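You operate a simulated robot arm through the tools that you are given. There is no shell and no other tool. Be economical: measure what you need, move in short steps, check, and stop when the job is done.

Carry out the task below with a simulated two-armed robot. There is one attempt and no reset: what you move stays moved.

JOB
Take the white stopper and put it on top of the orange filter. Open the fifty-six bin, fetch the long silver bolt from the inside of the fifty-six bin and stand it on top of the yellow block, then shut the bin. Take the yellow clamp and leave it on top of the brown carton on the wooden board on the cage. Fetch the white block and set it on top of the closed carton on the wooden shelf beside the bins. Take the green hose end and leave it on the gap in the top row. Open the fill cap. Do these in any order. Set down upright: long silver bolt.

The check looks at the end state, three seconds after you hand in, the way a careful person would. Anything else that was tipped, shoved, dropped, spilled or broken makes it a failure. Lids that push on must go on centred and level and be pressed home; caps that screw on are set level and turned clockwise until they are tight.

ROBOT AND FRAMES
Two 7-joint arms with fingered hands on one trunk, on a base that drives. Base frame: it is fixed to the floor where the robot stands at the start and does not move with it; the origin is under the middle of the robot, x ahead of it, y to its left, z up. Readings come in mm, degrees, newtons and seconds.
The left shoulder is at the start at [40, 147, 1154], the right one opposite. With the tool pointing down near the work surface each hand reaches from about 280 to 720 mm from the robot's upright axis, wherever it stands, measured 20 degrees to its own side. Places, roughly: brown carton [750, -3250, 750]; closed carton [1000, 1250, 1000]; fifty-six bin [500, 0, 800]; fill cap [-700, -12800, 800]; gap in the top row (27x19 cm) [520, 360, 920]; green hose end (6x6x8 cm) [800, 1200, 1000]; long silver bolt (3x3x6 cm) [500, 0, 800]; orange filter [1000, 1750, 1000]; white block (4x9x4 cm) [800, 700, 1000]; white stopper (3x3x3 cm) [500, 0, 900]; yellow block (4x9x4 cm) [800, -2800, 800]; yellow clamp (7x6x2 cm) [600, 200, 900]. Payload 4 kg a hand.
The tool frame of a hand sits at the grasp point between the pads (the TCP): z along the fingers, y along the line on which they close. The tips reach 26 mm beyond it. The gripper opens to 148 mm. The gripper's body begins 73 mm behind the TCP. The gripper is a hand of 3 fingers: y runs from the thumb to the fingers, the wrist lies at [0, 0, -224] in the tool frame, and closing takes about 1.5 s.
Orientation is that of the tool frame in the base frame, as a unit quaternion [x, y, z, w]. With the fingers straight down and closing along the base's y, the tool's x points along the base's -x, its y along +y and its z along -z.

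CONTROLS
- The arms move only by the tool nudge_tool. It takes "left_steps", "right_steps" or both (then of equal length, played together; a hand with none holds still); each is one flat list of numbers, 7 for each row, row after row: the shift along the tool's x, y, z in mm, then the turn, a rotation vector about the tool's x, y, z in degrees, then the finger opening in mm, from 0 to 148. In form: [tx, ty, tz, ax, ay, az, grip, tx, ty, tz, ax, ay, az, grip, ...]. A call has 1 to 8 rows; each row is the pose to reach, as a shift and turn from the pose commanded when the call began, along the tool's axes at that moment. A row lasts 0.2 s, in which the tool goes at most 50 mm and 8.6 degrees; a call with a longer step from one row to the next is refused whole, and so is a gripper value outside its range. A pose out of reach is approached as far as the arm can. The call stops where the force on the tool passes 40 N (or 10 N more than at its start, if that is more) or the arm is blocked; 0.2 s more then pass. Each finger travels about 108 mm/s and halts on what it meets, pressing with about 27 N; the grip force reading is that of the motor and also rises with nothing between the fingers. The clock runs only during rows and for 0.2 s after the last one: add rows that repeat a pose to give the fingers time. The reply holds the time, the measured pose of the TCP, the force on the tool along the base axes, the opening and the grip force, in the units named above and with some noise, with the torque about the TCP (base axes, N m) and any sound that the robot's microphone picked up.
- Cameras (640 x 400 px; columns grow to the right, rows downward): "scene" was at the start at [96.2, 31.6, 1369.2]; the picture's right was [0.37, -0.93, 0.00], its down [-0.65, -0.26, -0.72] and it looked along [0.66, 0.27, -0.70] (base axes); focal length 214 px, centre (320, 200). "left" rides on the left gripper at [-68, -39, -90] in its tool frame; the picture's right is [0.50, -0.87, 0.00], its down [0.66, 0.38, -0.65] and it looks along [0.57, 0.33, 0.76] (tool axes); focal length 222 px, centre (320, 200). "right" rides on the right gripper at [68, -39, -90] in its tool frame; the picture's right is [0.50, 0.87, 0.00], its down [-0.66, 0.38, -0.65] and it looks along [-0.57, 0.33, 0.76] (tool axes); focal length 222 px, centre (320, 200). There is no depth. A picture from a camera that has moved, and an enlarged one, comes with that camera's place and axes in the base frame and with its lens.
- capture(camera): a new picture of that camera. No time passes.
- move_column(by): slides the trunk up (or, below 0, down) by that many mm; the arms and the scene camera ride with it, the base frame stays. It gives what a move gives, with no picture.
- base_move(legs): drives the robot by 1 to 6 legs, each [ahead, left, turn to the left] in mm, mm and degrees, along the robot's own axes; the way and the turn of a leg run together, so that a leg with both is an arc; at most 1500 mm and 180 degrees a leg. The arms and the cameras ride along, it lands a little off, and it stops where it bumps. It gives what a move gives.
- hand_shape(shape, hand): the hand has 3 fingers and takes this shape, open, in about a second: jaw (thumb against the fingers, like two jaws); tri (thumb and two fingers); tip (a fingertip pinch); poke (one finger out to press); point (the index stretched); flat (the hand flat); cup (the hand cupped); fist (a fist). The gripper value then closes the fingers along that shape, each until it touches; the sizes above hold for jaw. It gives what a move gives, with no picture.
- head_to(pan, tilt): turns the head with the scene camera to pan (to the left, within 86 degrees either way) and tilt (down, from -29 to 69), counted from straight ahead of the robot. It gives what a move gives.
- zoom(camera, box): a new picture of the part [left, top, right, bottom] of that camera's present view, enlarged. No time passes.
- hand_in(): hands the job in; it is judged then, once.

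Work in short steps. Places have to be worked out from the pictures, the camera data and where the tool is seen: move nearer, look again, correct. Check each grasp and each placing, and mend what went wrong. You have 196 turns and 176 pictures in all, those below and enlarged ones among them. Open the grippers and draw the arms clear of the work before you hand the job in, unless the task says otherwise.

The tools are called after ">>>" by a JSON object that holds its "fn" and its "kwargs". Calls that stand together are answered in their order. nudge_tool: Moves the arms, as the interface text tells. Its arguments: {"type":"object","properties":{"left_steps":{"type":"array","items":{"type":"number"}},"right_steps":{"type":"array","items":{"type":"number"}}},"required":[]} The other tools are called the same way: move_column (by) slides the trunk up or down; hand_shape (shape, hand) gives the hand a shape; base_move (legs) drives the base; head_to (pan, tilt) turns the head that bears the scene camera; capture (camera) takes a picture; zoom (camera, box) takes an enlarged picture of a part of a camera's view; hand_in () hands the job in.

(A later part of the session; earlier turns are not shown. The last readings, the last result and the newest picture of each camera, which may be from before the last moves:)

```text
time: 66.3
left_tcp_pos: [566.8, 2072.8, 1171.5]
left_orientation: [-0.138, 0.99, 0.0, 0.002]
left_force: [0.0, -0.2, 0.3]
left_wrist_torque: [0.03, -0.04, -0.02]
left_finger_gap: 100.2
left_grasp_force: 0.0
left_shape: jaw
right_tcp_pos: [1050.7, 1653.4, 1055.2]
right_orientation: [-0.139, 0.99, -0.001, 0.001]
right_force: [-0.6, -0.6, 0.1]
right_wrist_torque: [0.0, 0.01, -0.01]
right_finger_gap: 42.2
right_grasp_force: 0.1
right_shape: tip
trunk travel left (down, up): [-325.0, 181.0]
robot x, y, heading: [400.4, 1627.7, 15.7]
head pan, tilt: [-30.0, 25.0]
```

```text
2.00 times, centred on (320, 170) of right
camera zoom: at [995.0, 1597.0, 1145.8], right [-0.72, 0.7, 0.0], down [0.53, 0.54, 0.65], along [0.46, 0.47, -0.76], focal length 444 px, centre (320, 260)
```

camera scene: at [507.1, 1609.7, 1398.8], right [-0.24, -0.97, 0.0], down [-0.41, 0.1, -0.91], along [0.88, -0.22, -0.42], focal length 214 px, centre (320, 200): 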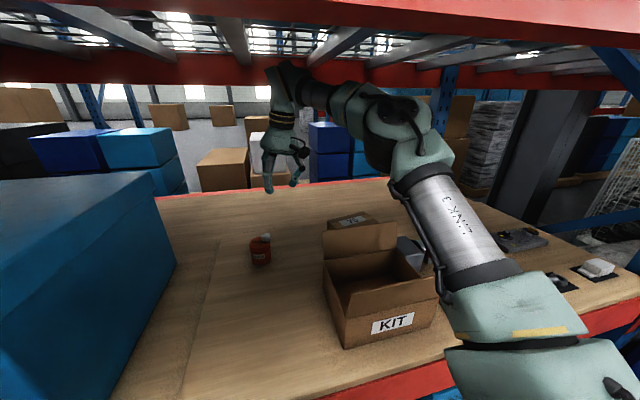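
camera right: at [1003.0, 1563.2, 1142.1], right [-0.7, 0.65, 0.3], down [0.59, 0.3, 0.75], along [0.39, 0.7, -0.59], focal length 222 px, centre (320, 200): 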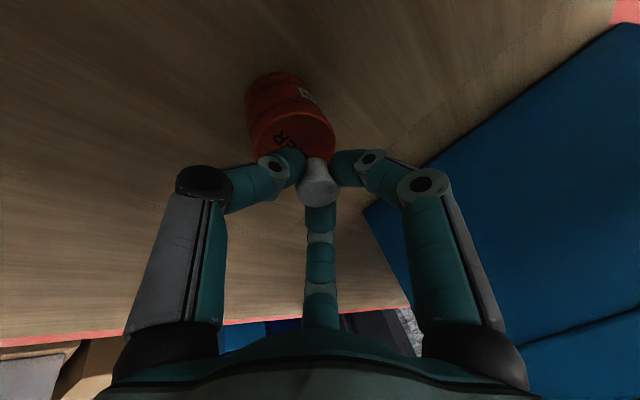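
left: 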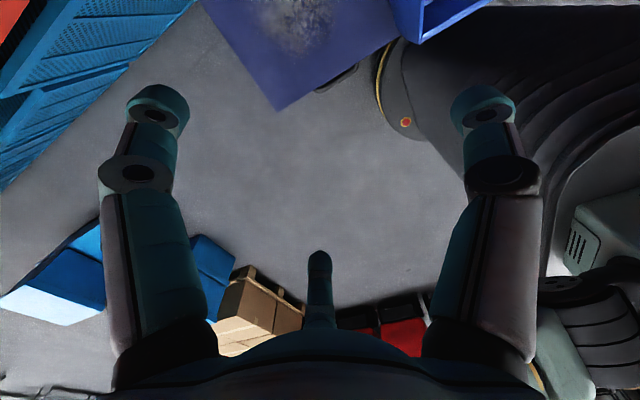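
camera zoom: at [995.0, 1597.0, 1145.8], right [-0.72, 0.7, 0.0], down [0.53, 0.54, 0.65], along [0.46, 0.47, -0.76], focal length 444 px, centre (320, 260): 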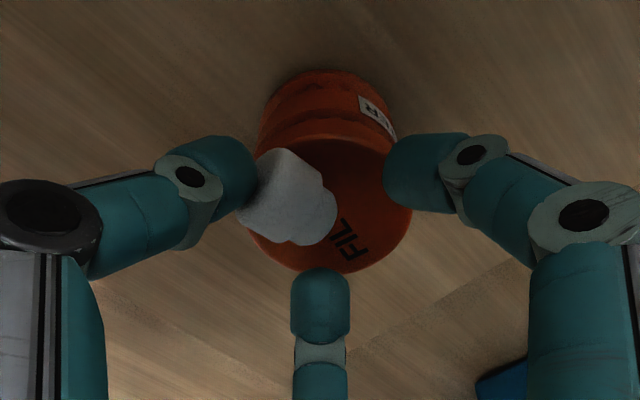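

The thumb has just reached the cap. I push another 14 mm along +y.

>>> {"fn": "nudge_tool", "kwargs": {"right_steps": [-1.4, 5, 0, 0, 0, 0, 42, -2.7, 10, 0, 0, 0, 0, 42, -3.8, 14, 0, 0, 0, 0, 42, -3.8, 14, 0, 0, 0, 0, 42]}}

>>> {"fn": "zoom", "kwargs": {"camera": "right", "box": [200, 70, 440, 270]}}

```text
time: 67.3
left_tcp_pos: [566.8, 2071.2, 1171.2]
left_orientation: [-0.138, 0.99, 0.0, 0.002]
left_force: [0.3, -0.4, 0.8]
left_wrist_torque: [0.0, 0.0, -0.01]
left_finger_gap: 100.1
left_grasp_force: 0.1
left_shape: jaw
right_tcp_pos: [1049.6, 1668.5, 1058.3]
right_orientation: [-0.139, 0.99, 0.0, 0.0]
right_force: [0.6, -0.4, -0.3]
right_wrist_torque: [-0.04, -0.05, 0.02]
right_finger_gap: 42.5
right_grasp_force: 0.0
right_shape: tip
trunk travel left (down, up): [-325.0, 181.0]
robot x, y, heading: [399.6, 1628.3, 16.1]
head pan, tilt: [-30.0, 25.0]
```

```text
2.00 times, centred on (320, 170) of right
camera zoom: at [994.3, 1611.7, 1146.9], right [-0.72, 0.7, 0.0], down [0.53, 0.54, 0.65], along [0.46, 0.47, -0.76], focal length 444 px, centre (320, 260)
```

zoom: 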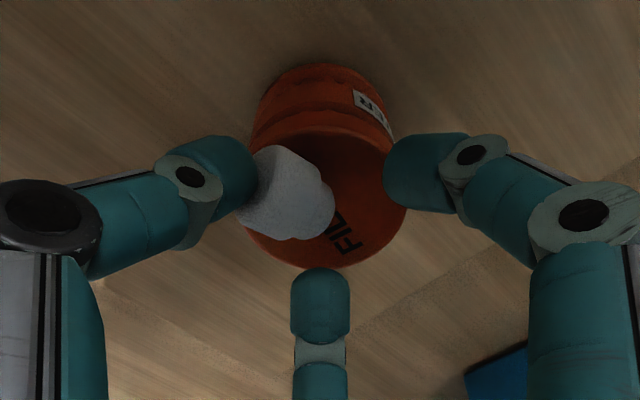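

The filter slid along with it: the overhanging cap is hooked over its rim. So I recentre the hand on the stopper, open a bit, grasp it properly and lift it.

>>> {"fn": "nudge_tool", "kwargs": {"right_steps": [0, 0, 0, 0, 0, 0, 60, 3.4, -12, 0, 0, 0, 0, 64, 3.4, -12, 4, 0, 0, 0, 50, 3.4, -12, 4, 0, 0, 0, 30, 3.4, -12, 4, 0, 0, 0, 10, 3.4, -12, 4, 0, 0, 0, 10, 3.4, -12, 4, 0, 0, 0, 10]}}

>>> {"fn": "zoom", "kwargs": {"camera": "right", "box": [200, 70, 440, 270]}}

```text
time: 68.9
left_tcp_pos: [566.9, 2070.9, 1171.9]
left_orientation: [-0.138, 0.99, 0.0, 0.002]
left_force: [0.9, -0.2, 0.3]
left_wrist_torque: [0.01, 0.01, 0.0]
left_finger_gap: 100.3
left_grasp_force: 0.0
left_shape: jaw
right_tcp_pos: [1049.7, 1656.9, 1053.6]
right_orientation: [-0.138, 0.99, 0.0, 0.0]
right_force: [0.3, 0.5, -0.1]
right_wrist_torque: [0.0, -0.03, 0.01]
right_finger_gap: 21.1
right_grasp_force: 26.7
right_shape: tip
trunk travel left (down, up): [-325.0, 181.0]
robot x, y, heading: [397.8, 1626.4, 15.8]
head pan, tilt: [-30.0, 25.0]
```

```text
2.00 times, centred on (320, 170) of right
camera zoom: at [994.5, 1599.8, 1143.1], right [-0.72, 0.7, 0.0], down [0.53, 0.54, 0.65], along [0.46, 0.47, -0.76], focal length 444 px, centre (320, 260)
```

zoom: 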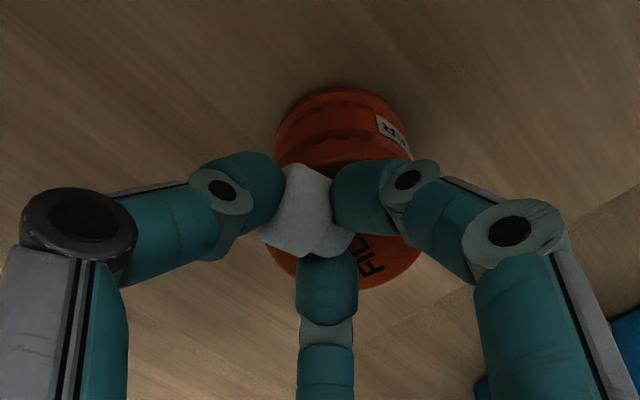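

Gripped lying across. I lift 20 mm, move +14 mm in y over the filter's centre, and look.

>>> {"fn": "nudge_tool", "kwargs": {"right_steps": [0, 0, -10, 0, 0, 0, 10, 0, 0, -20, 0, 0, 0, 10, -2, 7, -20, 0, 0, 0, 10, -4, 14, -20, 0, 0, 0, 10, -4, 14, -20, 0, 0, 0, 10]}}

>>> {"fn": "zoom", "kwargs": {"camera": "right", "box": [200, 70, 440, 270]}}

>>> {"fn": "head_to", "kwargs": {"pan": -5, "tilt": 35}}

>>> {"fn": "zoom", "kwargs": {"camera": "scene", "box": [270, 100, 410, 220]}}

```text
time: 70.1
left_tcp_pos: [567.4, 2072.5, 1171.4]
left_orientation: [-0.137, 0.991, 0.0, 0.001]
left_force: [0.4, -0.1, 0.6]
left_wrist_torque: [0.02, -0.01, 0.01]
left_finger_gap: 100.2
left_grasp_force: 0.1
left_shape: jaw
right_tcp_pos: [1051.2, 1670.7, 1071.9]
right_orientation: [-0.139, 0.99, 0.0, 0.001]
right_force: [0.1, 0.1, -0.4]
right_wrist_torque: [0.01, 0.02, 0.02]
right_finger_gap: 21.3
right_grasp_force: 27.6
right_shape: tip
trunk travel left (down, up): [-325.0, 181.0]
robot x, y, heading: [399.9, 1631.0, 15.7]
head pan, tilt: [-30.0, 25.0]
```

```text
2.00 times, centred on (320, 170) of right
camera zoom: at [995.5, 1613.9, 1161.9], right [-0.72, 0.7, 0.0], down [0.53, 0.54, 0.65], along [0.46, 0.47, -0.76], focal length 444 px, centre (320, 260)
```

zoom: 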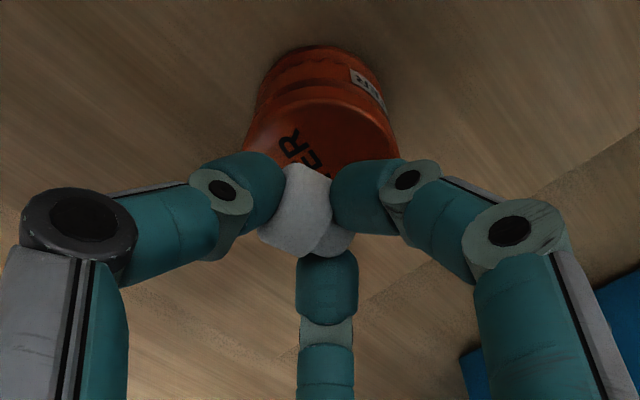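

```text
time: 71.0
left_tcp_pos: [566.0, 2071.7, 1170.2]
left_orientation: [-0.137, 0.991, 0.0, 0.002]
left_force: [-0.5, 1.0, -0.1]
left_wrist_torque: [0.0, 0.03, -0.01]
left_finger_gap: 100.5
left_grasp_force: 0.2
left_shape: jaw
right_tcp_pos: [1050.6, 1671.5, 1072.0]
right_orientation: [-0.138, 0.99, -0.001, 0.0]
right_force: [-0.4, 0.6, 0.2]
right_wrist_torque: [-0.04, -0.02, 0.03]
right_finger_gap: 21.3
right_grasp_force: 26.9
right_shape: tip
trunk travel left (down, up): [-325.0, 181.0]
robot x, y, heading: [400.2, 1628.7, 15.6]
head pan, tilt: [-5.0, 35.0]
```

```text
3.33 times, centred on (340, 160) of scene
camera zoom: at [504.5, 1649.8, 1383.0], right [0.19, -0.98, 0.0], down [-0.56, -0.11, -0.82], along [0.8, 0.15, -0.57], focal length 715 px, centre (253, 333)
```

zoom: 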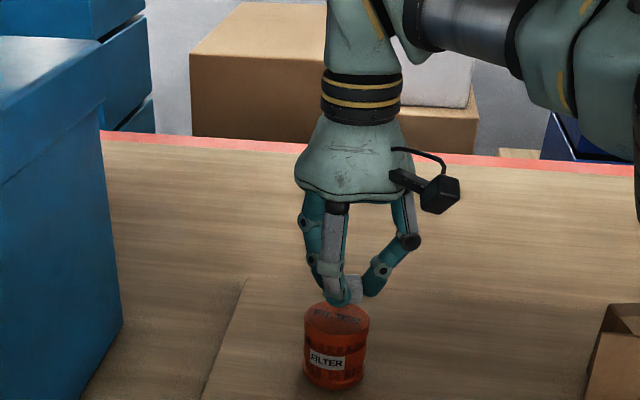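

The filter top centre is at about [1047, 1669] and the stopper nearly above it. I lower gently to contact.

>>> {"fn": "nudge_tool", "kwargs": {"right_steps": [3.2, 0, 5, 0, 0, 0, 10, 3.2, 0, 10, 0, 0, 0, 10, 3.2, 0, 13, 0, 0, 0, 10, 3.2, 0, 15, 0, 0, 0, 10]}}

>>> {"fn": "nudge_tool", "kwargs": {"right_steps": [0, 0, 1.5, 0, 0, 0, 10, 0, 0, 3, 0, 0, 0, 10]}}

```text
time: 72.0
left_tcp_pos: [567.5, 2071.3, 1170.8]
left_orientation: [-0.137, 0.991, 0.0, 0.002]
left_force: [0.1, -0.1, 0.0]
left_wrist_torque: [-0.02, 0.03, -0.02]
left_finger_gap: 100.3
left_grasp_force: 0.0
left_shape: jaw
right_tcp_pos: [1047.7, 1669.7, 1056.9]
right_orientation: [-0.138, 0.99, 0.0, 0.0]
right_force: [-0.1, -0.9, 0.1]
right_wrist_torque: [0.0, -0.02, 0.01]
right_finger_gap: 21.2
right_grasp_force: 26.7
right_shape: tip
trunk travel left (down, up): [-325.0, 181.0]
robot x, y, heading: [403.4, 1626.0, 15.7]
head pan, tilt: [-5.0, 35.0]
```

```text
time: 72.6
left_tcp_pos: [566.9, 2070.8, 1170.7]
left_orientation: [-0.138, 0.99, 0.0, 0.001]
left_force: [0.7, -0.3, 0.0]
left_wrist_torque: [-0.02, -0.02, -0.01]
left_finger_gap: 100.4
left_grasp_force: 0.0
left_shape: jaw
right_tcp_pos: [1045.7, 1669.4, 1053.5]
right_orientation: [-0.139, 0.99, 0.0, 0.0]
right_force: [-0.3, 0.0, 0.1]
right_wrist_torque: [0.02, 0.01, 0.02]
right_finger_gap: 21.1
right_grasp_force: 27.2
right_shape: tip
trunk travel left (down, up): [-325.0, 181.0]
robot x, y, heading: [398.2, 1626.5, 15.9]
head pan, tilt: [-5.0, 35.0]
```

Still no contact; I continue in 1.5 mm steps.

>>> {"fn": "nudge_tool", "kwargs": {"right_steps": [0, 0, 1.5, 0, 0, 0, 10, 0, 0, 3, 0, 0, 0, 10]}}

>>> {"fn": "zoom", "kwargs": {"camera": "scene", "box": [310, 150, 390, 230]}}

```text
time: 73.2
left_tcp_pos: [563.9, 2071.4, 1171.1]
left_orientation: [-0.138, 0.99, 0.0, 0.002]
left_force: [-0.9, -0.8, -0.5]
left_wrist_torque: [-0.01, -0.01, 0.0]
left_finger_gap: 100.3
left_grasp_force: 0.1
left_shape: jaw
right_tcp_pos: [1046.0, 1669.8, 1052.3]
right_orientation: [-0.138, 0.99, 0.0, 0.0]
right_force: [0.9, 0.2, 4.2]
right_wrist_torque: [0.05, 0.0, -0.04]
right_finger_gap: 21.1
right_grasp_force: 26.8
right_shape: tip
trunk travel left (down, up): [-325.0, 181.0]
robot x, y, heading: [399.1, 1627.6, 16.0]
head pan, tilt: [-5.0, 35.0]
```

```text
5.00 times, centred on (350, 190) of scene
camera zoom: at [503.9, 1649.8, 1383.1], right [0.19, -0.98, 0.0], down [-0.56, -0.11, -0.82], along [0.8, 0.15, -0.57], focal length 1072 px, centre (170, 250)
```

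zoom: 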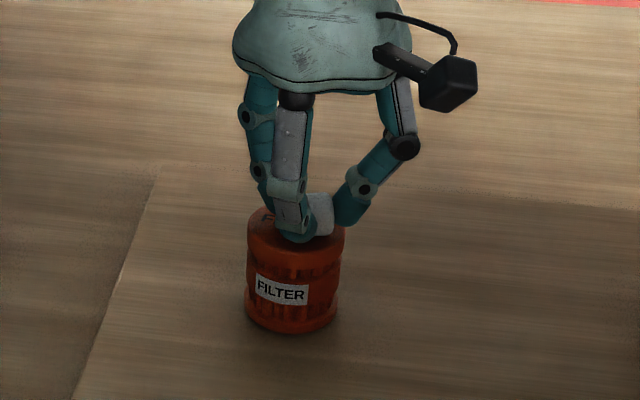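

Light contact at 4 N, with the stopper over the disc. I release slowly and lift straight off.

>>> {"fn": "nudge_tool", "kwargs": {"right_steps": [0, 0, 0, 0, 0, 0, 26, 0, 0, 0, 0, 0, 0, 36, 0, 0, 0, 0, 0, 0, 46, 0, 0, 0, 0, 0, 0, 54, 0, 0, -20, 0, 0, 0, 60, 0, 0, -50, 0, 0, 0, 60]}}

>>> {"fn": "zoom", "kwargs": {"camera": "scene", "box": [310, 150, 390, 230]}}

>>> {"fn": "zoom", "kwargs": {"camera": "right", "box": [220, 50, 420, 220]}}

```text
time: 74.6
left_tcp_pos: [565.7, 2072.1, 1170.8]
left_orientation: [-0.137, 0.991, 0.0, 0.001]
left_force: [-0.2, -0.5, -1.1]
left_wrist_torque: [-0.04, -0.02, 0.05]
left_finger_gap: 100.7
left_grasp_force: 0.1
left_shape: jaw
right_tcp_pos: [1046.8, 1669.0, 1102.1]
right_orientation: [-0.138, 0.99, 0.0, 0.001]
right_force: [0.4, 0.7, 0.2]
right_wrist_torque: [0.0, 0.0, -0.01]
right_finger_gap: 59.7
right_grasp_force: 0.0
right_shape: tip
trunk travel left (down, up): [-325.0, 181.0]
robot x, y, heading: [393.9, 1627.3, 15.9]
head pan, tilt: [-5.0, 35.0]
```

```text
5.00 times, centred on (350, 190) of scene
camera zoom: at [503.6, 1650.3, 1383.1], right [0.19, -0.98, 0.0], down [-0.56, -0.11, -0.82], along [0.8, 0.15, -0.57], focal length 1072 px, centre (170, 250)
```

zoom: 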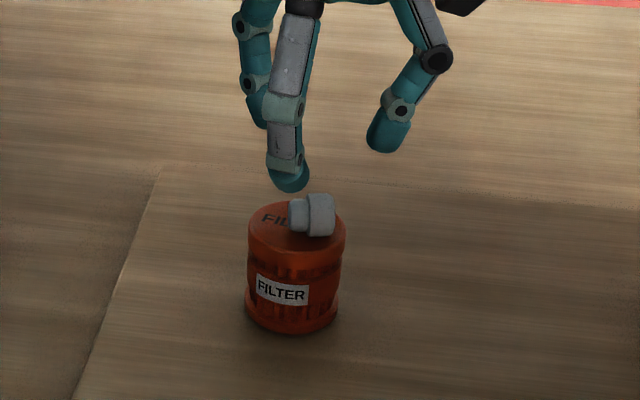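

```text
2.35 times, centred on (320, 135) of right
camera zoom: at [990.9, 1612.6, 1191.9], right [-0.72, 0.7, 0.0], down [0.53, 0.54, 0.65], along [0.46, 0.47, -0.76], focal length 523 px, centre (320, 353)
```

zoom: 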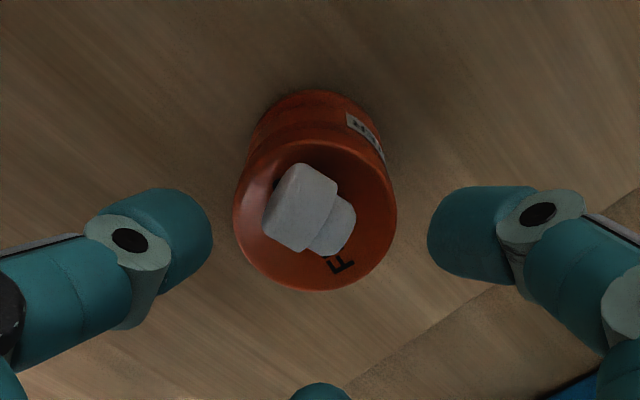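

Stopper now rests centrally on the filter. I raise the hand slightly, back straight out of the rack and square up.

>>> {"fn": "nudge_tool", "kwargs": {"right_steps": [0, 0, -25, 0, 0, 0, 60]}}

>>> {"fn": "base_move", "kwargs": {"legs": [[-405, 113, 0], [0, 0, -15.8]]}}

>>> {"fn": "base_move", "kwargs": {"legs": [[0, -600, 0]]}}

>>> {"fn": "head_to", "kwargs": {"pan": 0, "tilt": 35}}

>>> {"fn": "capture", "kwargs": {"camera": "scene"}}

```text
time: 75.0
left_tcp_pos: [566.8, 2072.5, 1171.5]
left_orientation: [-0.137, 0.991, -0.001, 0.001]
left_force: [0.5, 0.5, -0.6]
left_wrist_torque: [-0.03, -0.01, 0.03]
left_finger_gap: 100.5
left_grasp_force: 0.0
left_shape: jaw
right_tcp_pos: [1045.2, 1669.4, 1128.5]
right_orientation: [-0.138, 0.99, 0.0, 0.0]
right_force: [0.1, -0.5, -0.2]
right_wrist_torque: [-0.01, -0.02, -0.01]
right_finger_gap: 59.8
right_grasp_force: 0.2
right_shape: tip
trunk travel left (down, up): [-325.0, 181.0]
robot x, y, heading: [400.5, 1629.0, 15.6]
head pan, tilt: [-5.0, 35.0]
```

```text
time: 78.5
left_tcp_pos: [270.4, 2008.5, 1170.4]
left_orientation: [0.003, 1.0, -0.002, 0.001]
left_force: [-1.1, 1.2, -0.5]
left_wrist_torque: [-0.01, 0.01, -0.03]
left_finger_gap: 100.6
left_grasp_force: 0.0
left_shape: jaw
right_tcp_pos: [618.0, 1488.5, 1126.6]
right_orientation: [0.002, 1.0, 0.0, 0.0]
right_force: [-0.4, 0.0, 0.5]
right_wrist_torque: [0.01, -0.01, 0.01]
right_finger_gap: 59.6
right_grasp_force: 0.0
right_shape: tip
trunk travel left (down, up): [-325.0, 181.0]
robot x, y, heading: [-15.9, 1624.7, -0.3]
head pan, tilt: [-5.0, 35.0]
```

```text
time: 81.9
left_tcp_pos: [266.3, 1402.5, 1171.0]
left_orientation: [0.005, 1.0, -0.001, 0.002]
left_force: [0.1, 0.6, -0.9]
left_wrist_torque: [0.0, 0.0, 0.0]
left_finger_gap: 100.3
left_grasp_force: 0.0
left_shape: jaw
right_tcp_pos: [612.3, 881.4, 1127.2]
right_orientation: [0.004, 1.0, -0.001, 0.0]
right_force: [0.0, 0.0, -0.9]
right_wrist_torque: [-0.02, 0.01, -0.01]
right_finger_gap: 59.9
right_grasp_force: 0.1
right_shape: tip
trunk travel left (down, up): [-325.0, 181.0]
robot x, y, heading: [-18.2, 1025.6, -0.5]
head pan, tilt: [-5.0, 35.0]
```

```text
time: 82.6
left_tcp_pos: [267.0, 1401.8, 1170.6]
left_orientation: [0.005, 1.0, -0.001, 0.002]
left_force: [0.1, 0.0, -0.4]
left_wrist_torque: [0.0, 0.01, 0.0]
left_finger_gap: 100.5
left_grasp_force: 0.1
left_shape: jaw
right_tcp_pos: [613.3, 879.9, 1126.9]
right_orientation: [0.005, 1.0, -0.001, 0.0]
right_force: [-0.1, -0.3, 0.2]
right_wrist_torque: [0.01, 0.03, 0.01]
right_finger_gap: 59.4
right_grasp_force: 0.1
right_shape: tip
trunk travel left (down, up): [-325.0, 181.0]
robot x, y, heading: [-16.5, 1022.4, -0.7]
head pan, tilt: [0.0, 35.0]
```

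```text
110 pictures are left
camera scene: at [88.0, 1022.6, 1383.0], right [-0.01, -1.0, 0.0], down [-0.57, 0.01, -0.82], along [0.82, -0.01, -0.57], focal length 214 px, centre (320, 200)
```

scene: 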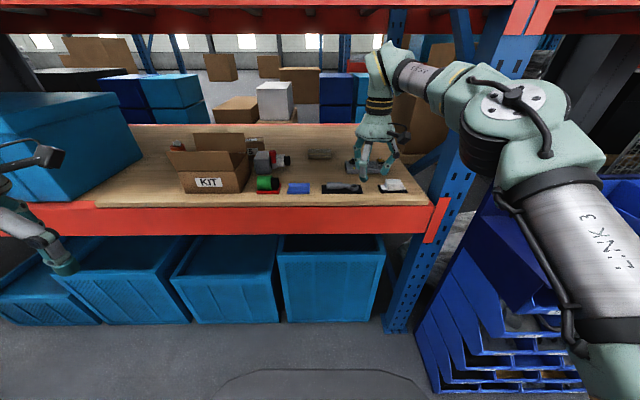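

I zoom in on the board to find the block, the hose end and the closed carton.

>>> {"fn": "zoom", "kwargs": {"camera": "scene", "box": [160, 110, 430, 210]}}

```text
2.37 times, centred on (295, 160) of scene
camera zoom: at [88.0, 1022.6, 1383.0], right [-0.01, -1.0, 0.0], down [-0.57, 0.01, -0.82], along [0.82, -0.01, -0.57], focal length 508 px, centre (379, 295)
```

zoom: 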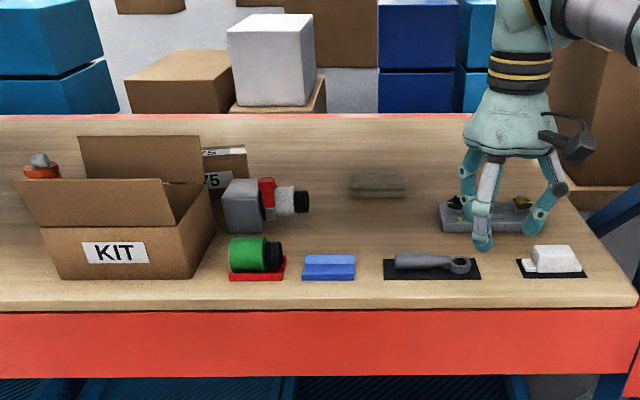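

The white block is near [755, 749, 985], hose end near [761, 1200, 990], closed carton "75" near [1008, 1299]. I set the right hand to jaw and drive into reach of the block.

>>> {"fn": "base_move", "kwargs": {"legs": [[170, -50, 0.7]]}}

>>> {"fn": "nudge_tool", "kwargs": {"right_steps": [0, 0, -5, 0, 0, -8.5, 60, 0, -5, -10, 0, 0, -17, 70, 0, -15, -10, 0, 0, -25.5, 80, 10, -30, -10, 0, 0, -34, 90, 20, -45, -10, 0, 0, -42.5, 90, 30, -60, -10, 0, 0, -51, 90, 30, -75, -10, 0, 0, -59.5, 90, 30, -85, -10, 0, 0, -68, 90]}}

>>> {"fn": "hand_shape", "kwargs": {"shape": "jaw", "hand": "right"}}

```text
time: 84.1
left_tcp_pos: [431.8, 1357.7, 1171.7]
left_orientation: [-0.003, 1.0, -0.001, 0.003]
left_force: [0.1, 0.7, -0.2]
left_wrist_torque: [0.02, -0.02, 0.01]
left_finger_gap: 100.3
left_grasp_force: 0.0
left_shape: jaw
right_tcp_pos: [787.2, 840.1, 1128.3]
right_orientation: [-0.004, 1.0, -0.001, 0.001]
right_force: [0.2, 0.9, 0.5]
right_wrist_torque: [0.0, -0.01, -0.01]
right_finger_gap: 59.5
right_grasp_force: 0.0
right_shape: tip
trunk travel left (down, up): [-325.0, 181.0]
robot x, y, heading: [152.1, 969.9, 0.2]
head pan, tilt: [0.0, 35.0]
```

```text
time: 85.9
left_tcp_pos: [434.3, 1355.5, 1172.1]
left_orientation: [-0.001, 1.0, 0.0, 0.001]
left_force: [0.1, -0.2, -0.6]
left_wrist_torque: [-0.02, 0.02, -0.01]
left_finger_gap: 100.5
left_grasp_force: 0.0
left_shape: jaw
right_tcp_pos: [758.8, 753.6, 1135.6]
right_orientation: [-0.563, 0.827, 0.0, -0.001]
right_force: [0.3, 0.6, 0.3]
right_wrist_torque: [0.01, -0.01, 0.0]
right_finger_gap: 89.5
right_grasp_force: 0.2
right_shape: tip
trunk travel left (down, up): [-325.0, 181.0]
robot x, y, heading: [152.9, 974.4, 0.6]
head pan, tilt: [0.0, 35.0]
```

```text
time: 86.8
left_tcp_pos: [435.0, 1357.2, 1169.3]
left_orientation: [-0.002, 1.0, -0.001, 0.002]
left_force: [0.5, -0.2, 0.2]
left_wrist_torque: [-0.02, 0.02, 0.02]
left_finger_gap: 100.3
left_grasp_force: 0.0
left_shape: jaw
right_tcp_pos: [757.9, 754.9, 1137.5]
right_orientation: [-0.562, 0.827, 0.0, 0.0]
right_force: [-0.1, -0.4, -0.8]
right_wrist_torque: [-0.01, 0.01, -0.01]
right_finger_gap: 148.1
right_grasp_force: 0.0
right_shape: jaw
trunk travel left (down, up): [-325.0, 181.0]
robot x, y, heading: [155.5, 972.5, 0.3]
head pan, tilt: [0.0, 35.0]
```

I finish the yaw to -90° and look at the block from the hand.

>>> {"fn": "nudge_tool", "kwargs": {"right_steps": [0, 0, 0, 0, 0, -8, 120, 0, 0, 0, 0, 0, -16, 100, 0, 0, 0, 0, 0, -22, 90, 0, 0, 30, 0, 0, -22, 90]}}

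>>> {"fn": "capture", "kwargs": {"camera": "right"}}

>>> {"fn": "capture", "kwargs": {"camera": "scene"}}

```text
time: 87.8
left_tcp_pos: [435.9, 1353.3, 1169.9]
left_orientation: [-0.002, 1.0, 0.001, 0.002]
left_force: [0.3, -0.7, 0.2]
left_wrist_torque: [-0.01, 0.0, -0.01]
left_finger_gap: 100.3
left_grasp_force: 0.1
left_shape: jaw
right_tcp_pos: [758.8, 755.1, 1106.4]
right_orientation: [0.71, -0.704, -0.001, 0.0]
right_force: [0.5, -0.1, 0.0]
right_wrist_torque: [0.0, 0.02, 0.01]
right_finger_gap: 90.7
right_grasp_force: 0.2
right_shape: jaw
trunk travel left (down, up): [-325.0, 181.0]
robot x, y, heading: [150.9, 970.0, 0.4]
head pan, tilt: [0.0, 35.0]
```

```text
108 pictures are left
camera right: at [798.2, 686.9, 1196.5], right [-0.86, -0.51, 0.0], down [-0.38, 0.65, 0.65], along [-0.33, 0.56, -0.76], focal length 222 px, centre (320, 200)
```

right: 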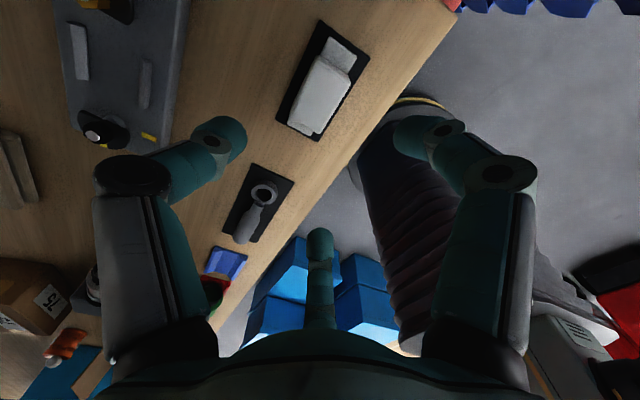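

```text
107 pictures are left
camera scene: at [262.1, 972.7, 1382.9], right [0.01, -1.0, 0.0], down [-0.57, 0.0, -0.82], along [0.82, 0.0, -0.57], focal length 214 px, centre (320, 200)
```

scene: 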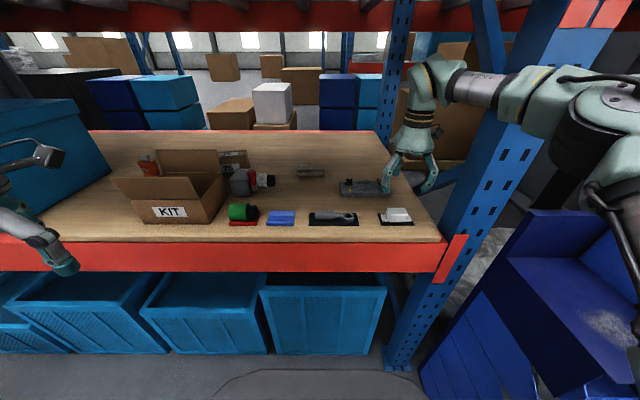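

The block triangulates to [766, 740, 980], long axis along y, board top about 960. I descend over it to TCP z 996.

>>> {"fn": "nudge_tool", "kwargs": {"right_steps": [14, -7, 40, 0, 0, 0, 95, 14, -7, 75, 0, 0, 0, 95, 14, -7, 100, 0, 0, 0, 95, 14, -7, 110, 0, 0, 0, 95, 14, -7, 110, 0, 0, 0, 95]}}

>>> {"fn": "capture", "kwargs": {"camera": "right"}}

```text
time: 89.0
left_tcp_pos: [434.1, 1355.7, 1170.8]
left_orientation: [-0.001, 1.0, -0.001, 0.001]
left_force: [0.5, 0.7, -0.2]
left_wrist_torque: [0.0, -0.03, 0.02]
left_finger_gap: 100.5
left_grasp_force: 0.0
left_shape: jaw
right_tcp_pos: [765.2, 741.7, 997.1]
right_orientation: [0.709, -0.705, 0.0, 0.001]
right_force: [0.7, 0.7, -0.8]
right_wrist_torque: [0.0, 0.0, 0.02]
right_finger_gap: 94.5
right_grasp_force: 0.0
right_shape: jaw
trunk travel left (down, up): [-325.0, 181.0]
robot x, y, heading: [152.4, 970.7, 0.2]
head pan, tilt: [0.0, 35.0]
```

```text
106 pictures are left
camera right: at [803.9, 673.7, 1088.0], right [-0.86, -0.51, 0.0], down [-0.38, 0.65, 0.65], along [-0.33, 0.56, -0.76], focal length 222 px, centre (320, 200)
```

right: 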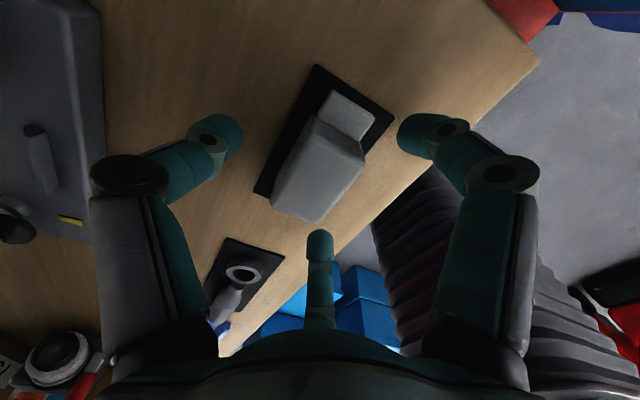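

Well lined up. I shift 7 mm toward the robot so thumb and fingers meet the block together, lower 5 mm and close.

>>> {"fn": "nudge_tool", "kwargs": {"right_steps": [0, 7, 5, 0, 0, 0, 95, 0, 7, 5, 0, 0, 0, 75, 0, 7, 5, 0, 0, 0, 55, 0, 7, 5, 0, 0, 0, 40, 0, 7, 5, 0, 0, 0, 25, 0, 7, 5, 0, 0, 0, 20, 0, 7, 5, 0, 0, 0, 20, 0, 7, 5, 0, 0, 0, 20]}}

>>> {"fn": "capture", "kwargs": {"camera": "right"}}

```text
time: 90.8
left_tcp_pos: [435.3, 1355.9, 1170.8]
left_orientation: [-0.001, 1.0, -0.001, 0.002]
left_force: [-0.4, 0.2, 0.1]
left_wrist_torque: [0.02, -0.03, 0.01]
left_finger_gap: 100.4
left_grasp_force: 0.0
left_shape: jaw
right_tcp_pos: [759.0, 741.5, 993.4]
right_orientation: [0.709, -0.705, 0.0, 0.0]
right_force: [1.1, 0.3, -0.3]
right_wrist_torque: [0.03, -0.07, -0.04]
right_finger_gap: 35.9
right_grasp_force: 26.9
right_shape: jaw
trunk travel left (down, up): [-325.0, 181.0]
robot x, y, heading: [150.1, 973.6, 0.3]
head pan, tilt: [0.0, 35.0]
```

```text
105 pictures are left
camera right: at [797.6, 673.1, 1083.2], right [-0.86, -0.51, 0.0], down [-0.38, 0.65, 0.65], along [-0.33, 0.56, -0.76], focal length 222 px, centre (320, 200)
```

right: 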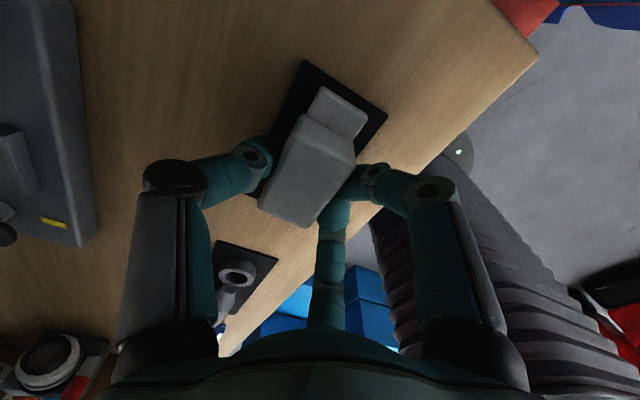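

Gripped (gap 36, 27 N). I lift it.

>>> {"fn": "nudge_tool", "kwargs": {"right_steps": [0, 0, -30, 0, 0, 0, 20, 0, 0, -70, 0, 0, 0, 20, 0, 0, -110, 0, 0, 0, 20, 0, 0, -150, 0, 0, 0, 20]}}

>>> {"fn": "capture", "kwargs": {"camera": "right"}}

```text
time: 91.8
left_tcp_pos: [432.9, 1357.3, 1170.5]
left_orientation: [-0.001, 1.0, -0.001, 0.002]
left_force: [-0.5, 0.6, 0.1]
left_wrist_torque: [-0.01, 0.0, 0.01]
left_finger_gap: 100.2
left_grasp_force: 0.1
left_shape: jaw
right_tcp_pos: [756.5, 742.1, 1142.8]
right_orientation: [0.71, -0.705, 0.0, 0.0]
right_force: [-0.2, -0.1, -1.9]
right_wrist_torque: [0.01, -0.01, 0.0]
right_finger_gap: 34.6
right_grasp_force: 26.8
right_shape: jaw
trunk travel left (down, up): [-325.0, 181.0]
robot x, y, heading: [148.0, 974.2, 0.4]
head pan, tilt: [0.0, 35.0]
```

```text
104 pictures are left
camera right: at [795.2, 674.9, 1232.7], right [-0.86, -0.51, 0.0], down [-0.38, 0.65, 0.65], along [-0.33, 0.56, -0.76], focal length 222 px, centre (320, 200)
```

right: 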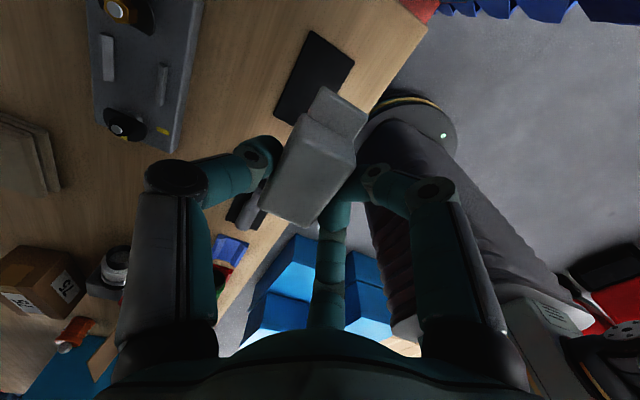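

Block held level. I back off, drive left and re-approach so the hand comes in to the right of KIT.

>>> {"fn": "base_move", "kwargs": {"legs": [[-230, 0, -0.4], [0, 450, 0]]}}

>>> {"fn": "base_move", "kwargs": {"legs": [[270, 0, 0]]}}

>>> {"fn": "head_to", "kwargs": {"pan": -15, "tilt": 30}}

>>> {"fn": "capture", "kwargs": {"camera": "scene"}}

>>> {"fn": "capture", "kwargs": {"camera": "right"}}

```text
time: 95.8
left_tcp_pos: [219.9, 1800.4, 1170.3]
left_orientation: [0.006, 1.0, 0.0, 0.002]
left_force: [-0.1, 0.0, 0.7]
left_wrist_torque: [0.0, 0.01, 0.01]
left_finger_gap: 100.2
left_grasp_force: 0.0
left_shape: jaw
right_tcp_pos: [532.9, 1180.6, 1142.1]
right_orientation: [-0.704, 0.711, 0.0, -0.001]
right_force: [0.5, 0.5, -1.5]
right_wrist_torque: [0.03, 0.03, -0.03]
right_finger_gap: 34.7
right_grasp_force: 27.1
right_shape: jaw
trunk travel left (down, up): [-325.0, 181.0]
robot x, y, heading: [-68.5, 1422.7, -0.7]
head pan, tilt: [0.0, 35.0]
```

```text
time: 97.7
left_tcp_pos: [489.8, 1798.2, 1171.0]
left_orientation: [0.006, 1.0, -0.001, 0.003]
left_force: [0.5, -0.6, -0.1]
left_wrist_torque: [0.01, -0.02, -0.01]
left_finger_gap: 100.5
left_grasp_force: 0.2
left_shape: jaw
right_tcp_pos: [804.4, 1179.8, 1143.1]
right_orientation: [-0.704, 0.71, -0.001, 0.001]
right_force: [0.5, -0.5, -1.7]
right_wrist_torque: [0.03, 0.01, 0.01]
right_finger_gap: 34.8
right_grasp_force: 26.7
right_shape: jaw
trunk travel left (down, up): [-325.0, 181.0]
robot x, y, heading: [204.6, 1420.6, -0.7]
head pan, tilt: [0.0, 35.0]
```

```text
time: 98.5
left_tcp_pos: [491.0, 1799.2, 1170.9]
left_orientation: [0.005, 1.0, -0.001, 0.001]
left_force: [-0.6, 0.3, -0.4]
left_wrist_torque: [-0.02, 0.01, -0.02]
left_finger_gap: 100.3
left_grasp_force: 0.0
left_shape: jaw
right_tcp_pos: [806.2, 1180.0, 1141.7]
right_orientation: [-0.704, 0.71, 0.0, 0.0]
right_force: [0.3, 0.3, -2.2]
right_wrist_torque: [0.01, 0.03, 0.0]
right_finger_gap: 34.8
right_grasp_force: 27.3
right_shape: jaw
trunk travel left (down, up): [-325.0, 181.0]
robot x, y, heading: [201.6, 1419.3, -0.4]
head pan, tilt: [-15.0, 30.0]
```

```text
103 pictures are left
camera scene: at [312.1, 1396.0, 1390.7], right [-0.27, -0.96, 0.0], down [-0.48, 0.13, -0.87], along [0.83, -0.23, -0.5], focal length 214 px, centre (320, 200)
```

scene: 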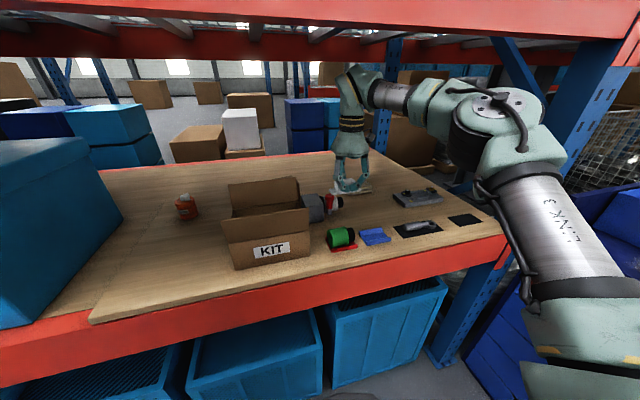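

```text
102 pictures are left
camera right: at [843.0, 1111.5, 1231.4], right [-0.87, -0.49, 0.0], down [-0.37, 0.66, 0.65], along [-0.32, 0.57, -0.76], focal length 222 px, centre (320, 200)
```

right: 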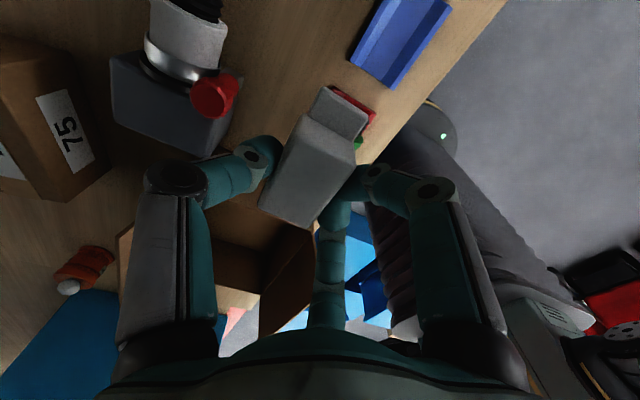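

Carton 75 works out with its front face at x about 1033, y 1260 to 1400, top z about 1050. I drive 200 mm further in, then look at its top.

>>> {"fn": "base_move", "kwargs": {"legs": [[200, 0, 0.4]]}}

>>> {"fn": "head_to", "kwargs": {"pan": -10, "tilt": 35}}

>>> {"fn": "capture", "kwargs": {"camera": "scene"}}

>>> {"fn": "capture", "kwargs": {"camera": "right"}}

```text
time: 100.1
left_tcp_pos: [686.2, 1801.4, 1171.8]
left_orientation: [0.0, 1.0, -0.001, 0.002]
left_force: [-0.2, -0.1, 0.4]
left_wrist_torque: [0.0, 0.0, 0.01]
left_finger_gap: 100.7
left_grasp_force: 0.0
left_shape: jaw
right_tcp_pos: [1006.6, 1186.4, 1142.8]
right_orientation: [0.708, -0.706, 0.001, -0.001]
right_force: [-0.2, 0.4, -2.9]
right_wrist_torque: [-0.01, -0.01, -0.01]
right_finger_gap: 34.9
right_grasp_force: 27.5
right_shape: jaw
trunk travel left (down, up): [-325.0, 181.0]
robot x, y, heading: [404.7, 1419.6, 0.2]
head pan, tilt: [-15.0, 30.0]
```

```text
time: 100.8
left_tcp_pos: [686.8, 1801.7, 1171.4]
left_orientation: [0.0, 1.0, 0.0, 0.002]
left_force: [-0.4, 0.1, 0.0]
left_wrist_torque: [0.0, 0.04, -0.03]
left_finger_gap: 100.5
left_grasp_force: 0.0
left_shape: jaw
right_tcp_pos: [1008.6, 1186.6, 1141.7]
right_orientation: [0.708, -0.706, 0.0, 0.0]
right_force: [-0.9, 0.4, -1.6]
right_wrist_torque: [0.02, 0.01, -0.01]
right_finger_gap: 34.6
right_grasp_force: 26.9
right_shape: jaw
trunk travel left (down, up): [-325.0, 181.0]
robot x, y, heading: [402.3, 1422.4, -0.1]
head pan, tilt: [-10.0, 35.0]
```

```text
101 pictures are left
camera scene: at [512.4, 1404.5, 1382.9], right [-0.17, -0.99, 0.0], down [-0.57, 0.1, -0.82], along [0.81, -0.14, -0.57], focal length 214 px, centre (320, 200)
```

scene: 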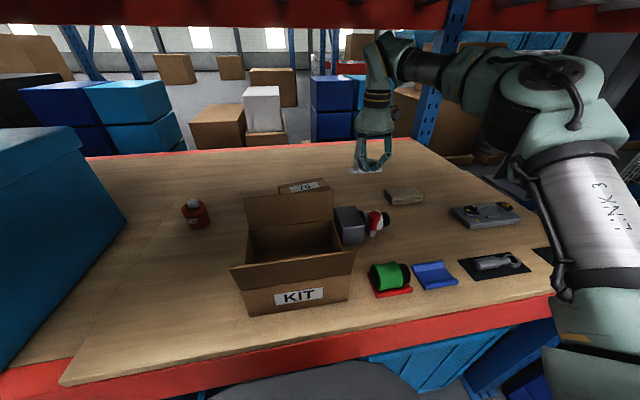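

```text
100 pictures are left
camera right: at [1047.2, 1118.4, 1231.6], right [-0.86, -0.5, 0.0], down [-0.38, 0.65, 0.65], along [-0.33, 0.57, -0.76], focal length 222 px, centre (320, 200)
```

right: 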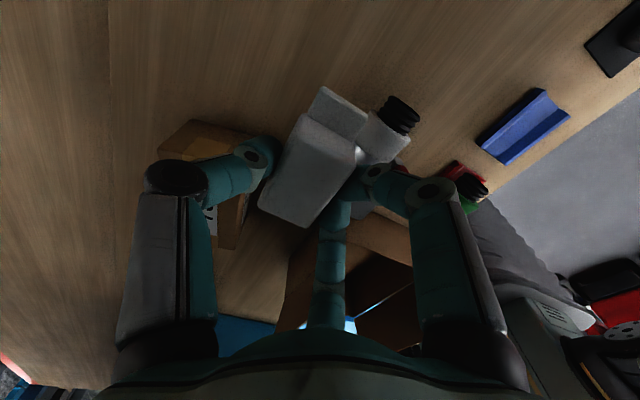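

I zoom onto the carton.

>>> {"fn": "zoom", "kwargs": {"camera": "scene", "box": [260, 150, 400, 240]}}

```text
4.44 times, centred on (330, 195) of scene
camera zoom: at [512.4, 1404.5, 1382.9], right [-0.17, -0.99, 0.0], down [-0.57, 0.1, -0.82], along [0.81, -0.14, -0.57], focal length 953 px, centre (276, 222)
```

zoom: 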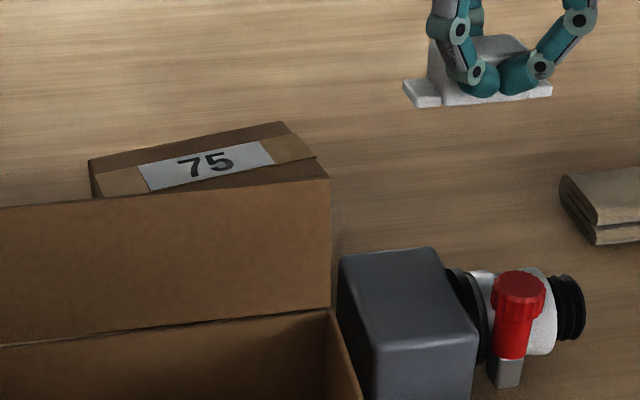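

Carton top (z about 1050) is centred at about [1072, 1353], rotated ~13° CCW. Turning the robot 14° left swings the held block right over it with matching angle.

>>> {"fn": "base_move", "kwargs": {"legs": [[0, 0, 14]]}}

>>> {"fn": "head_to", "kwargs": {"pan": -20, "tilt": 35}}

>>> {"fn": "zoom", "kwargs": {"camera": "scene", "box": [240, 80, 420, 230]}}

>>> {"fn": "capture", "kwargs": {"camera": "right"}}

```text
time: 102.0
left_tcp_pos: [585.1, 1858.5, 1171.0]
left_orientation: [-0.123, 0.992, 0.0, 0.002]
left_force: [-0.5, 0.3, 0.8]
left_wrist_torque: [0.02, -0.04, 0.02]
left_finger_gap: 100.6
left_grasp_force: 0.0
left_shape: jaw
right_tcp_pos: [1047.4, 1339.0, 1141.0]
right_orientation: [0.79, -0.614, -0.001, -0.001]
right_force: [-0.4, 0.3, -2.4]
right_wrist_torque: [-0.01, 0.02, -0.02]
right_finger_gap: 35.0
right_grasp_force: 27.2
right_shape: jaw
trunk travel left (down, up): [-325.0, 181.0]
robot x, y, heading: [404.3, 1418.0, 14.2]
head pan, tilt: [-10.0, 35.0]
```

```text
time: 102.7
left_tcp_pos: [585.8, 1858.5, 1170.8]
left_orientation: [-0.123, 0.992, 0.0, 0.003]
left_force: [0.4, 0.1, 0.3]
left_wrist_torque: [0.01, 0.03, -0.02]
left_finger_gap: 100.6
left_grasp_force: 0.0
left_shape: jaw
right_tcp_pos: [1046.6, 1340.1, 1142.4]
right_orientation: [0.789, -0.614, 0.0, 0.0]
right_force: [0.2, 0.4, -1.9]
right_wrist_torque: [-0.02, 0.04, 0.0]
right_finger_gap: 34.8
right_grasp_force: 27.1
right_shape: jaw
trunk travel left (down, up): [-325.0, 181.0]
robot x, y, heading: [405.9, 1416.5, 14.2]
head pan, tilt: [-20.0, 35.0]
```

```text
2.67 times, centred on (330, 155) of scene
camera zoom: at [511.9, 1415.8, 1383.0], right [-0.1, -0.99, 0.0], down [-0.57, 0.06, -0.82], along [0.81, -0.08, -0.57], focal length 572 px, centre (293, 320)
```

zoom: 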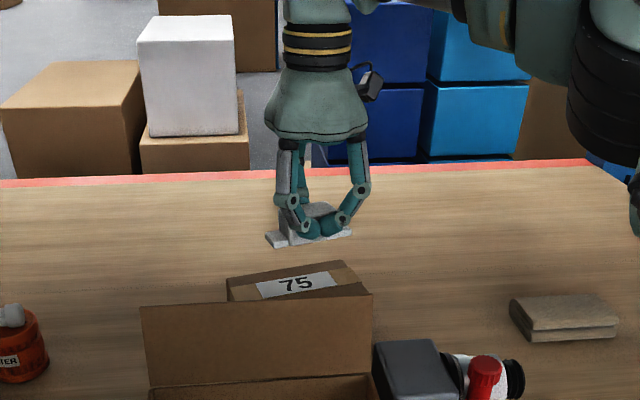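

```text
97 pictures are left
camera right: at [1100.0, 1282.9, 1232.0], right [-0.72, -0.7, 0.0], down [-0.53, 0.54, 0.65], along [-0.46, 0.47, -0.76], focal length 222 px, centre (320, 200)
```

right: 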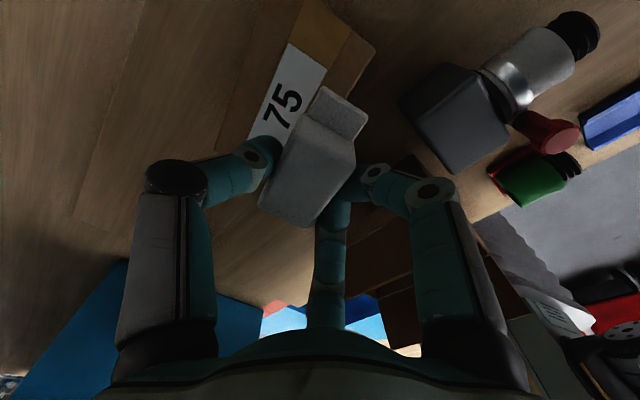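

The carton top centre refines to [1079, 1349, 1037]. I shift the block by (27, 8) and lower to just above.

>>> {"fn": "nudge_tool", "kwargs": {"right_steps": [0, -14, 0, 0, 0, 0, 20, -1.1, -28.1, 10, 0, 0, 0, 20, -1.1, -28.1, 35, 0, 0, 0, 20, -1.1, -28.1, 55, 0, 0, 0, 20, -1.1, -28.1, 55, 0, 0, 0, 20]}}

>>> {"fn": "zoom", "kwargs": {"camera": "scene", "box": [270, 120, 390, 220]}}

>>> {"fn": "capture", "kwargs": {"camera": "right"}}

```text
time: 103.9
left_tcp_pos: [585.9, 1858.6, 1171.2]
left_orientation: [-0.123, 0.992, -0.001, 0.002]
left_force: [0.3, 0.2, 0.4]
left_wrist_torque: [0.03, -0.03, 0.0]
left_finger_gap: 100.1
left_grasp_force: 0.0
left_shape: jaw
right_tcp_pos: [1074.3, 1347.5, 1087.0]
right_orientation: [0.789, -0.614, 0.0, 0.0]
right_force: [0.1, 0.7, -1.9]
right_wrist_torque: [0.05, 0.05, -0.01]
right_finger_gap: 34.6
right_grasp_force: 26.4
right_shape: jaw
trunk travel left (down, up): [-325.0, 181.0]
robot x, y, heading: [402.8, 1418.8, 14.2]
head pan, tilt: [-20.0, 35.0]
```

```text
4.00 times, centred on (330, 170) of scene
camera zoom: at [511.8, 1416.0, 1383.0], right [-0.1, -0.99, 0.0], down [-0.57, 0.06, -0.82], along [0.81, -0.08, -0.57], focal length 858 px, centre (280, 320)
```

zoom: 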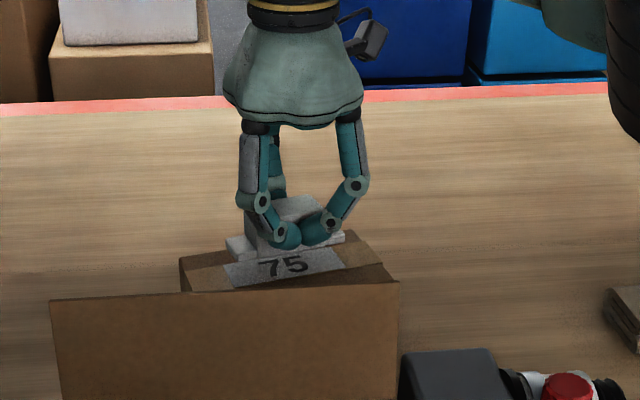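

```text
95 pictures are left
camera right: at [1127.5, 1291.9, 1177.0], right [-0.72, -0.7, 0.0], down [-0.53, 0.54, 0.65], along [-0.46, 0.47, -0.76], focal length 222 px, centre (320, 200)
```

right: 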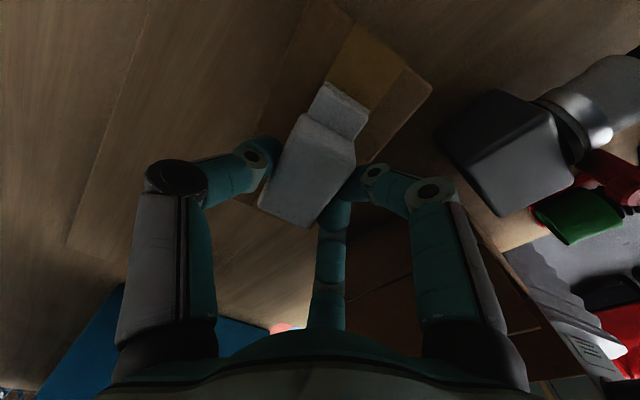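

Alignment is good. I lower in fine steps to contact.

>>> {"fn": "nudge_tool", "kwargs": {"right_steps": [0, 0, 6, 0, 0, 0, 20, 0, 0, 12, 0, 0, 0, 20, 0, 0, 15, 0, 0, 0, 20, 0, 0, 16, 0, 0, 0, 20]}}

>>> {"fn": "nudge_tool", "kwargs": {"right_steps": [0, 0, 1.5, 0, 0, 0, 20, 0, 0, 3, 0, 0, 0, 20]}}

```text
time: 104.9
left_tcp_pos: [585.4, 1858.7, 1170.9]
left_orientation: [-0.123, 0.992, 0.0, 0.002]
left_force: [0.9, 0.4, -0.5]
left_wrist_torque: [-0.03, 0.0, 0.0]
left_finger_gap: 100.4
left_grasp_force: 0.1
left_shape: jaw
right_tcp_pos: [1074.3, 1347.3, 1071.2]
right_orientation: [0.789, -0.615, 0.0, 0.001]
right_force: [0.1, 0.9, -1.3]
right_wrist_torque: [-0.01, 0.04, 0.02]
right_finger_gap: 34.5
right_grasp_force: 26.8
right_shape: jaw
trunk travel left (down, up): [-325.0, 181.0]
robot x, y, heading: [404.6, 1416.3, 13.9]
head pan, tilt: [-20.0, 35.0]
```

```text
time: 105.5
left_tcp_pos: [584.7, 1858.7, 1170.6]
left_orientation: [-0.122, 0.993, -0.001, 0.003]
left_force: [1.1, -0.2, 0.3]
left_wrist_torque: [0.01, 0.0, 0.0]
left_finger_gap: 100.3
left_grasp_force: 0.0
left_shape: jaw
right_tcp_pos: [1074.2, 1347.4, 1069.2]
right_orientation: [0.788, -0.615, 0.0, -0.002]
right_force: [1.2, -0.8, 8.0]
right_wrist_torque: [0.07, -0.29, -0.05]
right_finger_gap: 34.6
right_grasp_force: 27.0
right_shape: jaw
trunk travel left (down, up): [-325.0, 181.0]
robot x, y, heading: [405.8, 1418.7, 14.1]
head pan, tilt: [-20.0, 35.0]
```

Contact at 8 N. I open gradually and lift off vertically.

>>> {"fn": "nudge_tool", "kwargs": {"right_steps": [0, 0, 0, 0, 0, 0, 36, 0, 0, 0, 0, 0, 0, 48, 0, 0, 0, 0, 0, 0, 64, 0, 0, 0, 0, 0, 0, 76, 0, 0, -30, 0, 0, 0, 80, 0, 0, -65, 0, 0, 0, 80]}}

>>> {"fn": "zoom", "kwargs": {"camera": "scene", "box": [270, 120, 390, 220]}}

```text
time: 106.9
left_tcp_pos: [583.8, 1858.7, 1171.2]
left_orientation: [-0.123, 0.992, 0.0, 0.002]
left_force: [0.1, 0.3, 0.0]
left_wrist_torque: [-0.02, 0.0, 0.03]
left_finger_gap: 100.2
left_grasp_force: 0.0
left_shape: jaw
right_tcp_pos: [1074.7, 1346.8, 1133.1]
right_orientation: [0.789, -0.614, 0.0, 0.0]
right_force: [0.9, 0.4, 0.7]
right_wrist_torque: [0.0, 0.0, 0.02]
right_finger_gap: 79.5
right_grasp_force: 0.1
right_shape: jaw
trunk travel left (down, up): [-325.0, 181.0]
robot x, y, heading: [402.3, 1414.7, 14.3]
head pan, tilt: [-20.0, 35.0]
```

```text
4.00 times, centred on (330, 170) of scene
camera zoom: at [510.9, 1416.5, 1383.1], right [-0.1, -0.99, 0.0], down [-0.57, 0.06, -0.82], along [0.82, -0.08, -0.57], focal length 858 px, centre (280, 320)
```

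zoom: 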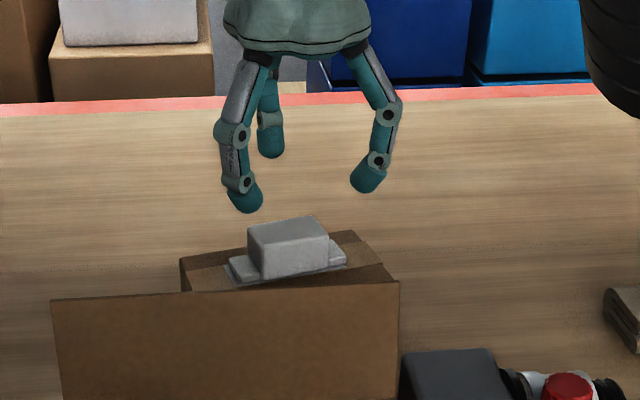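

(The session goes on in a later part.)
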